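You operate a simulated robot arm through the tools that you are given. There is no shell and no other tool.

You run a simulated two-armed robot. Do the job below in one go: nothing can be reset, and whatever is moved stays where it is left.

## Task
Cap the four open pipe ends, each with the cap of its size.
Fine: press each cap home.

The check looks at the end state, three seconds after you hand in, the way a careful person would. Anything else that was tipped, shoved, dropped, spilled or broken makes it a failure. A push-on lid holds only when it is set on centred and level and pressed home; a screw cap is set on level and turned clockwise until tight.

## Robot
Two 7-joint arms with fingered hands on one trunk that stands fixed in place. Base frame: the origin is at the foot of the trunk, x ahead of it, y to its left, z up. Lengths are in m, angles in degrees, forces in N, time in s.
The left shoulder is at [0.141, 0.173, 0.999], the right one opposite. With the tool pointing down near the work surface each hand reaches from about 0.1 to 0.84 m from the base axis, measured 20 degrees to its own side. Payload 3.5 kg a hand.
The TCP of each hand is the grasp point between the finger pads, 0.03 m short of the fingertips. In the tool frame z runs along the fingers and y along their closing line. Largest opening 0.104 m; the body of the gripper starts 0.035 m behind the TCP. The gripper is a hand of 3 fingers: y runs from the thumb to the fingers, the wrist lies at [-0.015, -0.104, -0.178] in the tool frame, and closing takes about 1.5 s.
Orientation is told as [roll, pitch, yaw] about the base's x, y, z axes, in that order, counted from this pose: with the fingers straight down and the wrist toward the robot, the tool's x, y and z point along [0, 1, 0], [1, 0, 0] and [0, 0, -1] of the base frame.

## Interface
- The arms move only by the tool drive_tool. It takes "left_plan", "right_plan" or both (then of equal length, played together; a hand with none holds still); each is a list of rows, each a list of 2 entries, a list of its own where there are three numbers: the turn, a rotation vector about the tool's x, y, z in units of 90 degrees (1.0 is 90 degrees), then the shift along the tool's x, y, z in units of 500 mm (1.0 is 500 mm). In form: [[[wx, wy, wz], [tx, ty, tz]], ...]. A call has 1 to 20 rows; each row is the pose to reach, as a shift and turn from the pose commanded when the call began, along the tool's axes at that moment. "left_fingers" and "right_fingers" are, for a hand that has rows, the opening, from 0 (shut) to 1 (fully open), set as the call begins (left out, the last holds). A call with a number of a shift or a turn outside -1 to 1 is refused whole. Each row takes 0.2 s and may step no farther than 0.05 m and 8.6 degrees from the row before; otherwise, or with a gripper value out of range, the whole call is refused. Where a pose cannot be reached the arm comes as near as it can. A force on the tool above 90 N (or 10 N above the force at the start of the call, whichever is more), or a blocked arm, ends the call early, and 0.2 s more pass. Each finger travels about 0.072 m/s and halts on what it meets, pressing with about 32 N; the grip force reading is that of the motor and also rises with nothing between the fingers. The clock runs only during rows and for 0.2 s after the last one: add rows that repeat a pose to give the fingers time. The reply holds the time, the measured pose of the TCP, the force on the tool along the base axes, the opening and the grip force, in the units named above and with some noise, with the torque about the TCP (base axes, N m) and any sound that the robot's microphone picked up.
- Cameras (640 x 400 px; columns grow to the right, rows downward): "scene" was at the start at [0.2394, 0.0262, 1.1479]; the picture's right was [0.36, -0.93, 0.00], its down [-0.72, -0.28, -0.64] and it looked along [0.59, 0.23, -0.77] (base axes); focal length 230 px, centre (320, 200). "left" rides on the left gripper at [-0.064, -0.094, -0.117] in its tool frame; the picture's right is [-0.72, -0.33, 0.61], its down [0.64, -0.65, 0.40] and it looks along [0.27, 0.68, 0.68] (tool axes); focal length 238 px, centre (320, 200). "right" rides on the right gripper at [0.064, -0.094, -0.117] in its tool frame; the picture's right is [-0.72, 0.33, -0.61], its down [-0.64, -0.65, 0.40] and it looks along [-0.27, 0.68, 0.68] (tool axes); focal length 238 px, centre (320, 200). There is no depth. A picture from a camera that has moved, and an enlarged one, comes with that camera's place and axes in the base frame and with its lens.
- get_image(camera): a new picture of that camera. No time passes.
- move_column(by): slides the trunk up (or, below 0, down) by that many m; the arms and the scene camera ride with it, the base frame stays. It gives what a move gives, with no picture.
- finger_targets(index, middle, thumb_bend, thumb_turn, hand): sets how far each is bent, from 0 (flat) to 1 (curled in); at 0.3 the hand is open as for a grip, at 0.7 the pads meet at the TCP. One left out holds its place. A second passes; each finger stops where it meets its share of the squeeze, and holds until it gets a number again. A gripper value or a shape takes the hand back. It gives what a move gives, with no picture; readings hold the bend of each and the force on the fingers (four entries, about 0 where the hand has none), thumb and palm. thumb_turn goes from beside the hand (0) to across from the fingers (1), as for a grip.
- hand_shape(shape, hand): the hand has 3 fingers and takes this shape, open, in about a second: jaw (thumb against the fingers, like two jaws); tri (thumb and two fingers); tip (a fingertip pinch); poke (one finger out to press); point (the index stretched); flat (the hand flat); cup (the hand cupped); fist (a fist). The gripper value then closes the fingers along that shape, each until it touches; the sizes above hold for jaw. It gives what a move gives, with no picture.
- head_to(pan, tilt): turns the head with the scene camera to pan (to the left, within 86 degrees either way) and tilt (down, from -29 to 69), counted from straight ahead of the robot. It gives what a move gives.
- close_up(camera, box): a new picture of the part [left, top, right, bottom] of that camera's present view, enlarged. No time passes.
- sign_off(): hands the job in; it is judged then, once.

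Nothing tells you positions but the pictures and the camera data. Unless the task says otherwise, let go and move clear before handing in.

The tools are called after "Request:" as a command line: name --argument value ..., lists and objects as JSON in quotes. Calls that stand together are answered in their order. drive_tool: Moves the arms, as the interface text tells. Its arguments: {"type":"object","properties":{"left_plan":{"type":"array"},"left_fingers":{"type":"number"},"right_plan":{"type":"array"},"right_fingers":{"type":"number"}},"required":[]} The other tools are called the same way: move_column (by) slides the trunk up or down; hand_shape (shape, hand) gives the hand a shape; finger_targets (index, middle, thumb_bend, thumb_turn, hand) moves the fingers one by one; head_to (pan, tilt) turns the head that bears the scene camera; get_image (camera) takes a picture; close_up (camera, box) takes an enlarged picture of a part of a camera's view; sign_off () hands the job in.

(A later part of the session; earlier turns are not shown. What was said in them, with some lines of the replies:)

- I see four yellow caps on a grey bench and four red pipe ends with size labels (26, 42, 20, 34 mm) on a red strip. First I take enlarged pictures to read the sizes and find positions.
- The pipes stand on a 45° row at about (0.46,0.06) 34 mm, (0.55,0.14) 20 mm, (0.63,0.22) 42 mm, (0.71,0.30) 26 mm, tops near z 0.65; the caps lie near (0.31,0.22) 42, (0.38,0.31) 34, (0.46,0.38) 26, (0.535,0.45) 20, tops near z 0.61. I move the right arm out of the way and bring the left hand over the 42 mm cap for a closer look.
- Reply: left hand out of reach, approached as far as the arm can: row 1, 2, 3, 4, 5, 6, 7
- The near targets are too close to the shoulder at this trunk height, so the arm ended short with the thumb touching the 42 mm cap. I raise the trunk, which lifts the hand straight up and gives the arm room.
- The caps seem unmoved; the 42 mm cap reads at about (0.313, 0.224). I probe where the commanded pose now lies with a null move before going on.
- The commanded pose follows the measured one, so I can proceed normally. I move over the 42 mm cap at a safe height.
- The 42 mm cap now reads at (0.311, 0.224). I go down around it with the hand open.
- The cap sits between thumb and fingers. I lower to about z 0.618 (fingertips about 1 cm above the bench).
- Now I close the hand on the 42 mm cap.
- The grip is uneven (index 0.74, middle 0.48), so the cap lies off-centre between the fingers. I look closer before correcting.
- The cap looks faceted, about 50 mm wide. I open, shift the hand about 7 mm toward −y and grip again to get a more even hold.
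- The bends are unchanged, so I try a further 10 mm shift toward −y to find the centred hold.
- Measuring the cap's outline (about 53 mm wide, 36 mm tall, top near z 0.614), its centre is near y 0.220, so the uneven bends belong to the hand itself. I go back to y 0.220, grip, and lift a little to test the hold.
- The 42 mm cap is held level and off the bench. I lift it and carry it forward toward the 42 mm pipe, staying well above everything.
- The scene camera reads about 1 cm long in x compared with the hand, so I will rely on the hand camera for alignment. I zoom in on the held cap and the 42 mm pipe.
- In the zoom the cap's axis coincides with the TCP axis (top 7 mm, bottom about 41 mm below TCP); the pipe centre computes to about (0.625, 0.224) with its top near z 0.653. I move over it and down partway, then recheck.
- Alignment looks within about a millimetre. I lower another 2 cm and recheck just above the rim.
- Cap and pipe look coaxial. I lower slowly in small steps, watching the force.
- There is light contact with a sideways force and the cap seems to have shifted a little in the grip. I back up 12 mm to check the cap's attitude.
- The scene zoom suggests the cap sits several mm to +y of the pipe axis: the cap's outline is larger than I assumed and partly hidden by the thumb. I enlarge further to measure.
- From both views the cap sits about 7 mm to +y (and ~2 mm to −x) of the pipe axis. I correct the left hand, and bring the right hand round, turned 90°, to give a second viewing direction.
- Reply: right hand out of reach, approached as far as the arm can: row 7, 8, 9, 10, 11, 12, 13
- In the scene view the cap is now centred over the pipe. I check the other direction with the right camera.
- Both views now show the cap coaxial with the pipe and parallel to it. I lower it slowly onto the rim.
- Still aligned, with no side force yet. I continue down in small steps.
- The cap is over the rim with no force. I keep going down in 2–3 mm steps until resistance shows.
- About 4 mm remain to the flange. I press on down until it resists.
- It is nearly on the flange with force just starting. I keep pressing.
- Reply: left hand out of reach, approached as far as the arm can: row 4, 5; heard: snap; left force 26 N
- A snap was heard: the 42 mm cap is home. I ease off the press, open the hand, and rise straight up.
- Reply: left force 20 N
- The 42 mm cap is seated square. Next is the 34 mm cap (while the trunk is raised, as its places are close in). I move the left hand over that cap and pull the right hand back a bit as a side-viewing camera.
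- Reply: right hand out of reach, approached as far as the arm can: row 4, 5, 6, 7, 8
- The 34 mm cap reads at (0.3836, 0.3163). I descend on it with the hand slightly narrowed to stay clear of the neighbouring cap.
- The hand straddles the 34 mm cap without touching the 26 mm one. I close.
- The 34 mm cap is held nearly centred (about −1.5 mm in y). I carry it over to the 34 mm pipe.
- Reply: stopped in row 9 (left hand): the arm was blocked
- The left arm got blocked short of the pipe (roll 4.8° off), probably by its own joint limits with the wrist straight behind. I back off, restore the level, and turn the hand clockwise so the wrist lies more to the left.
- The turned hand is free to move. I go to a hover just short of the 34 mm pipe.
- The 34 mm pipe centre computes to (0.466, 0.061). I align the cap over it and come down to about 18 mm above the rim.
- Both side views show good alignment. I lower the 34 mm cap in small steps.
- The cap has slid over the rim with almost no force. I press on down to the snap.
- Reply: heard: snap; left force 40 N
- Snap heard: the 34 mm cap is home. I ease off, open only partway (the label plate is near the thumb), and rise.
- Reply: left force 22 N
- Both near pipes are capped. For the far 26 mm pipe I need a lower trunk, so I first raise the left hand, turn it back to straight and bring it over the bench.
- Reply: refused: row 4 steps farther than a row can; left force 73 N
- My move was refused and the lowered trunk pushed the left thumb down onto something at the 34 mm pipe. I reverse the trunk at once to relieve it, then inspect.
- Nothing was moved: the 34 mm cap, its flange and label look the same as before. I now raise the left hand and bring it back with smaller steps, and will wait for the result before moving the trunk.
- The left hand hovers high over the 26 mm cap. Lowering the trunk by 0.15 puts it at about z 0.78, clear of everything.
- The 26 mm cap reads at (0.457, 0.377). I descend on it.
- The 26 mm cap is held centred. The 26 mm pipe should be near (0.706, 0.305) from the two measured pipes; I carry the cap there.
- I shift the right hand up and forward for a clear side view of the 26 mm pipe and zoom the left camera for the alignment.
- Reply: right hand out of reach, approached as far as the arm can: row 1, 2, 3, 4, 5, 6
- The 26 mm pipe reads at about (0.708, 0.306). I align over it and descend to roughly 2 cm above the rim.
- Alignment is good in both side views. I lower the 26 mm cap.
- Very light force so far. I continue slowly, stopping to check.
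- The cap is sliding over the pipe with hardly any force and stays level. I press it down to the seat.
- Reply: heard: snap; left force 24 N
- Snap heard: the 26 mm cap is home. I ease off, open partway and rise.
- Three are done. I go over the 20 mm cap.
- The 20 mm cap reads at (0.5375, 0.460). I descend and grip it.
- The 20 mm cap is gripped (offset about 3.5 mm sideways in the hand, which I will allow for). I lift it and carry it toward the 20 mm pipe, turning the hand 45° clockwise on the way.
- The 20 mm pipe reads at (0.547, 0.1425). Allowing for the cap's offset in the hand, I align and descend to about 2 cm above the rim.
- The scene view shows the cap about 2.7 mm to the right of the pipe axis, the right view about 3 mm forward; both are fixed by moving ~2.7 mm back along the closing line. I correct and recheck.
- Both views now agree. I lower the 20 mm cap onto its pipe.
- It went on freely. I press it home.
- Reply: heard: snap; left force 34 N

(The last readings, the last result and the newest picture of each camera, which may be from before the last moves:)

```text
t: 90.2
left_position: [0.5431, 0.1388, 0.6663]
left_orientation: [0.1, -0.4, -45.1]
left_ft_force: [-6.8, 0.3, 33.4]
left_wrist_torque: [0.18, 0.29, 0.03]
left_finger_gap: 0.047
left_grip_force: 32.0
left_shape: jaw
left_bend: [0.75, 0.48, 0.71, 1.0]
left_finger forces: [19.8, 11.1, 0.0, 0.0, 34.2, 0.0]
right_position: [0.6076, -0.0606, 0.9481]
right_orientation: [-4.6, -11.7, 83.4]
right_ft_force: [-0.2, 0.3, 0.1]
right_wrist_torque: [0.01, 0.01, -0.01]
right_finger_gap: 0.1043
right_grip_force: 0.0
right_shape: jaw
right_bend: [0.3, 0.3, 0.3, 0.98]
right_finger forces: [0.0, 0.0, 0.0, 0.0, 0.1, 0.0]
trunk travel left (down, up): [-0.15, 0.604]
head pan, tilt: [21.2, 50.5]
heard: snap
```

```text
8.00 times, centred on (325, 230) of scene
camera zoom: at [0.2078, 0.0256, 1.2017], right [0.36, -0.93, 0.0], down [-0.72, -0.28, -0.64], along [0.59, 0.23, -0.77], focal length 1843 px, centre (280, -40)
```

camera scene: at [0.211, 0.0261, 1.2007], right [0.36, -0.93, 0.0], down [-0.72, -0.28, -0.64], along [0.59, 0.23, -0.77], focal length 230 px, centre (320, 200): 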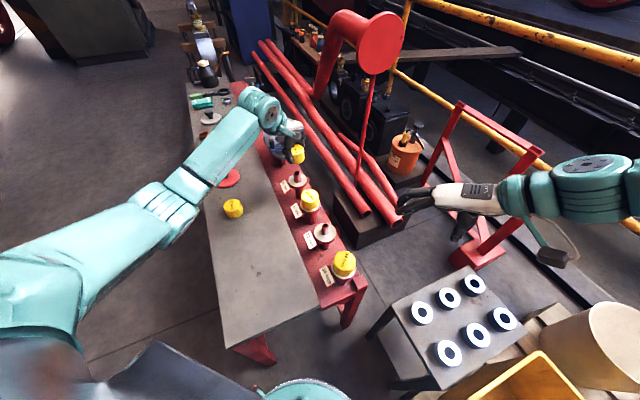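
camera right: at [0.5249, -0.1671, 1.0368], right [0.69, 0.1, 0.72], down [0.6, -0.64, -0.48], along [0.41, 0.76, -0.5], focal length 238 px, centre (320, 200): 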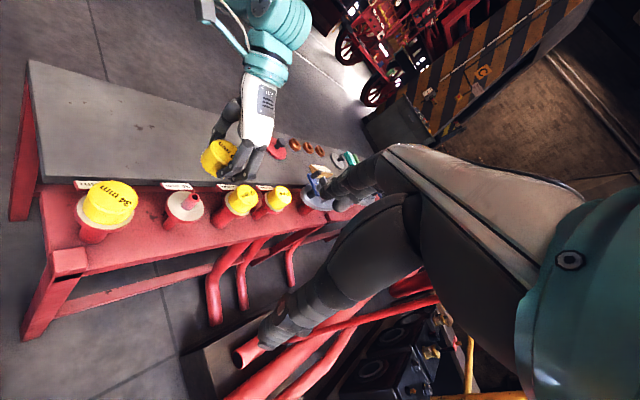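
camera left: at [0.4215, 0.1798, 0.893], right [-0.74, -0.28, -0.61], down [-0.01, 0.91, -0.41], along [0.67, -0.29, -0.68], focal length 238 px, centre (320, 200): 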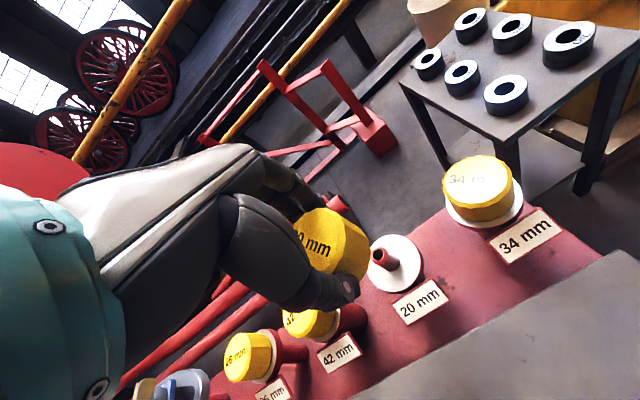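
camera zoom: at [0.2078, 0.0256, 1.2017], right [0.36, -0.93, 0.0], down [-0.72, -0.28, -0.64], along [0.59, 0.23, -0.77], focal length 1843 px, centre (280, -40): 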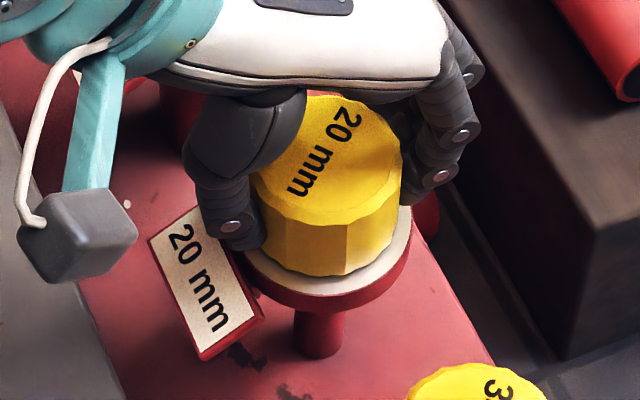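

The fourth snap was heard. I ease off, open partway, rise well clear, and check all four.

Request:
drive_tool --left_plan '[[[0, 0, 0], [0, 0, -0.008]], [[0, 0, 0], [0, 0, -0.008]]]'

Request:
drive_tool --left_plan '[[[0, 0, 0], [0, 0, 0]], [[0, 0, 0], [0, 0, 0]], [[0, 0, 0], [0, 0, 0]], [[0, 0, 0], [0, 0, 0]], [[0, 0, 0], [0, 0, 0]], [[0, 0, 0], [0, 0, -0.01]], [[0, 0, 0], [0, 0, -0.03]], [[0, 0, 0], [0, 0, -0.08]], [[0, 0, 0], [0, 0, -0.16]], [[0, 0, 0], [0, 0, -0.24]], [[0, 0, 0], [0, 0, -0.32]], [[0, 0, 0], [0.04, -0.06, -0.36]], [[0, 0, 0], [0.08, -0.12, -0.38]], [[0, 0, 0], [0.12, -0.18, -0.38]], [[0, 0, 0], [0.12, -0.18, -0.38]]]' --left_fingers 0.65

Request:
get_image --camera "left"

Request:
close_up --camera "right" --box '[50, 150, 330, 270]'

Request:
get_image --camera "scene"

```text
t: 90.8
left_position: [0.5407, 0.1393, 0.6666]
left_orientation: [-0.1, 0.0, -45.1]
left_ft_force: [2.0, -4.9, 21.6]
left_wrist_torque: [-0.11, -0.07, 0.02]
left_finger_gap: 0.0468
left_grip_force: 31.8
left_shape: jaw
left_bend: [0.75, 0.47, 0.72, 1.0]
left_finger forces: [22.6, 13.1, 0.0, 0.1, 29.0, 0.1]
right_position: [0.6097, -0.061, 0.9477]
right_orientation: [-4.5, -11.7, 83.3]
right_ft_force: [-0.1, 0.4, -0.2]
right_wrist_torque: [0.0, 0.02, 0.0]
right_finger_gap: 0.1038
right_grip_force: 0.0
right_shape: jaw
right_bend: [0.3, 0.3, 0.3, 0.98]
right_finger forces: [0.1, 0.0, 0.1, 0.0, 0.0, 0.0]
trunk travel left (down, up): [-0.15, 0.604]
head pan, tilt: [21.2, 50.5]
```

```text
t: 94.0
left_position: [0.52, 0.2468, 0.8553]
left_orientation: [-0.2, 0.1, -45.2]
left_ft_force: [-0.1, 0.3, 0.1]
left_wrist_torque: [0.02, -0.01, 0.01]
left_finger_gap: 0.0672
left_grip_force: 0.0
left_shape: jaw
left_bend: [0.28, 0.39, 0.62, 1.0]
left_finger forces: [0.0, 0.0, 0.0, 0.0, 0.0, 0.0]
right_position: [0.6114, -0.0602, 0.9476]
right_orientation: [-4.5, -11.8, 83.3]
right_ft_force: [0.1, 0.6, 0.2]
right_wrist_torque: [-0.02, -0.02, -0.01]
right_finger_gap: 0.1039
right_grip_force: 0.2
right_shape: jaw
right_bend: [0.3, 0.3, 0.3, 0.98]
right_finger forces: [0.0, 0.0, 0.1, 0.0, 0.0, 0.1]
trunk travel left (down, up): [-0.15, 0.604]
head pan, tilt: [21.2, 50.5]
```

```text
taken
camera left: at [0.4091, 0.2682, 0.9737], right [-0.74, -0.28, -0.61], down [-0.01, 0.91, -0.41], along [0.67, -0.3, -0.68], focal length 238 px, centre (320, 200)
```

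left: 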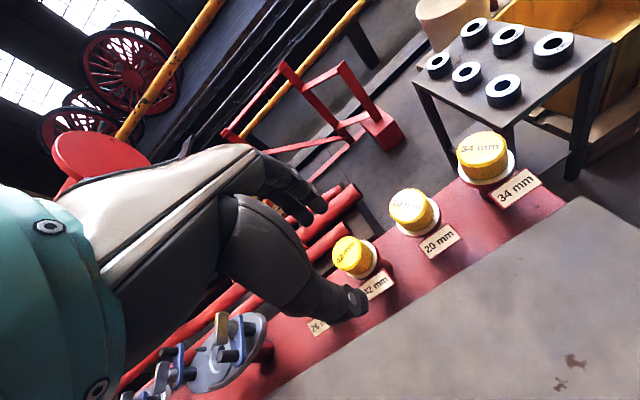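

```text
2.29 times, centred on (190, 210) of right
camera zoom: at [0.5249, -0.1668, 1.0367], right [0.69, 0.1, 0.72], down [0.6, -0.64, -0.48], along [0.41, 0.76, -0.5], focal length 545 px, centre (617, 177)
```

zoom: 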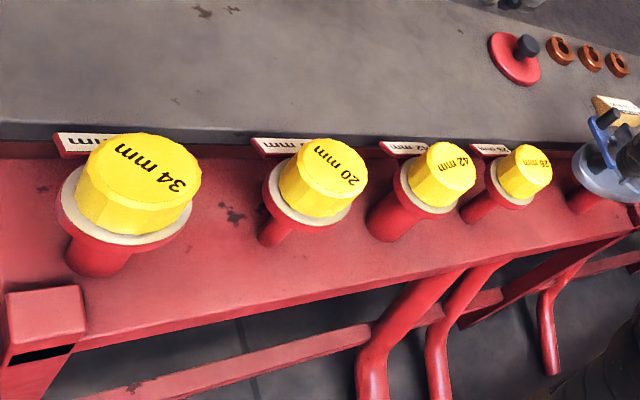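

```text
taken
camera scene: at [0.2109, 0.0264, 1.2007], right [0.36, -0.93, 0.0], down [-0.72, -0.28, -0.64], along [0.59, 0.23, -0.77], focal length 230 px, centre (320, 200)
```

scene: 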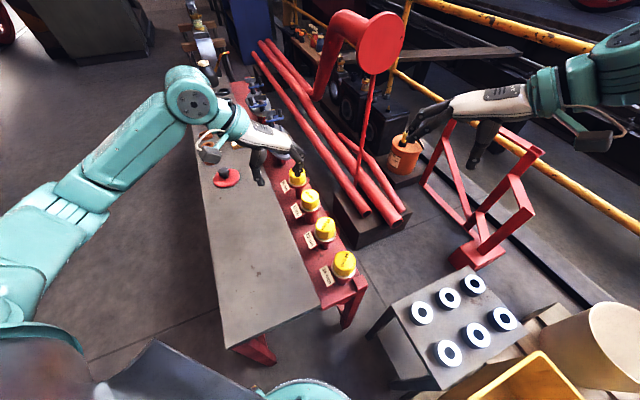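

All four caps sit on their pipes. I take close looks to confirm each is level and down on its flange.

Request:
close_up --camera "right" --box '[70, 170, 210, 260]'

Request:
close_up --camera "right" --box '[200, 175, 300, 240]'

Request:
close_up --camera "scene" --box '[270, 160, 370, 290]'

```text
4.44 times, centred on (140, 215) of right
camera zoom: at [0.5249, -0.1668, 1.0367], right [0.69, 0.1, 0.72], down [0.6, -0.64, -0.48], along [0.41, 0.76, -0.5], focal length 1059 px, centre (1120, 133)
```

zoom: 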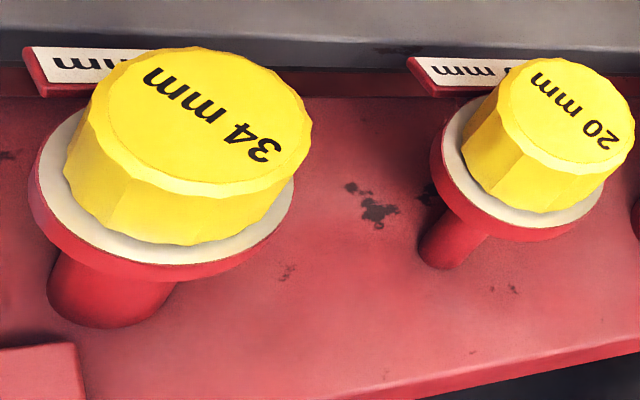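

```text
6.15 times, centred on (250, 208) of right
camera zoom: at [0.5249, -0.1668, 1.0367], right [0.69, 0.1, 0.72], down [0.6, -0.64, -0.48], along [0.41, 0.76, -0.5], focal length 1467 px, centre (751, 154)
```

zoom: 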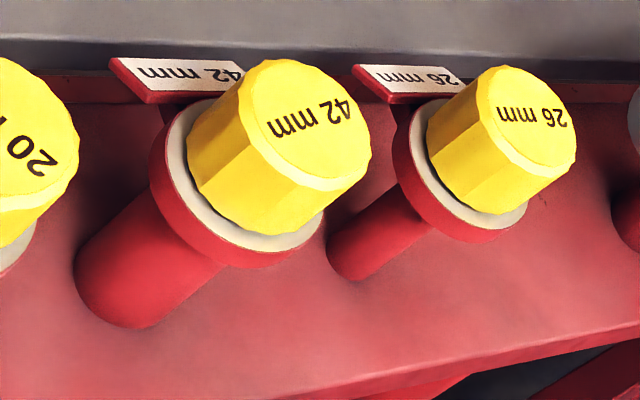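

```text
3.08 times, centred on (320, 225) of scene
camera zoom: at [0.2109, 0.0264, 1.2007], right [0.36, -0.93, 0.0], down [-0.72, -0.28, -0.64], along [0.59, 0.23, -0.77], focal length 709 px, centre (320, 123)
```

zoom: 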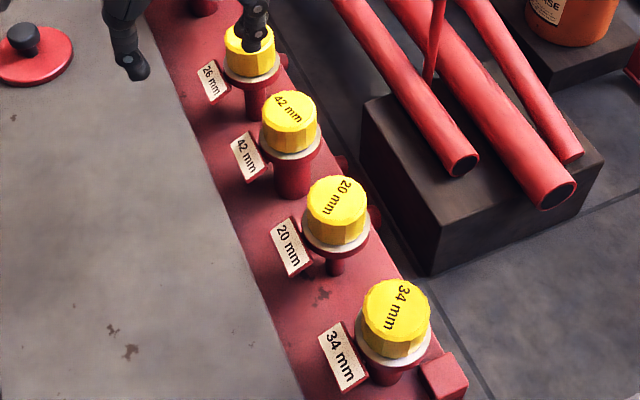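

All four caps are on the pipes of their own size, level and flush on the flanges, and each gave a snap. Both hands are empty and clear, and nothing else looks moved, so I hand in the job.

Request:
sign_off

```text
The job is handed in.
```

All four caps are on the pipes marked with their size (20, 26, 34 and 42 mm). Each gave a snap when pressed home. In the last pictures every cap sits level and down on its flange.

- **First contact with the 42 mm cap:** my first reach toward it fell short, and the thumb lightly touched the cap where it lay. It did not shift, and I picked it up normally afterwards.
- **Push at the 34 mm pipe:** after that cap was on, an arm move was refused, but the trunk move I had sent with it still ran. It pushed the left thumb down near the 34 mm label with about 65 N. I raised the trunk again at once. The cap, flange and label looked unchanged in the pictures.

Nothing else looked tipped or moved, and both hands were empty and clear when I handed in.
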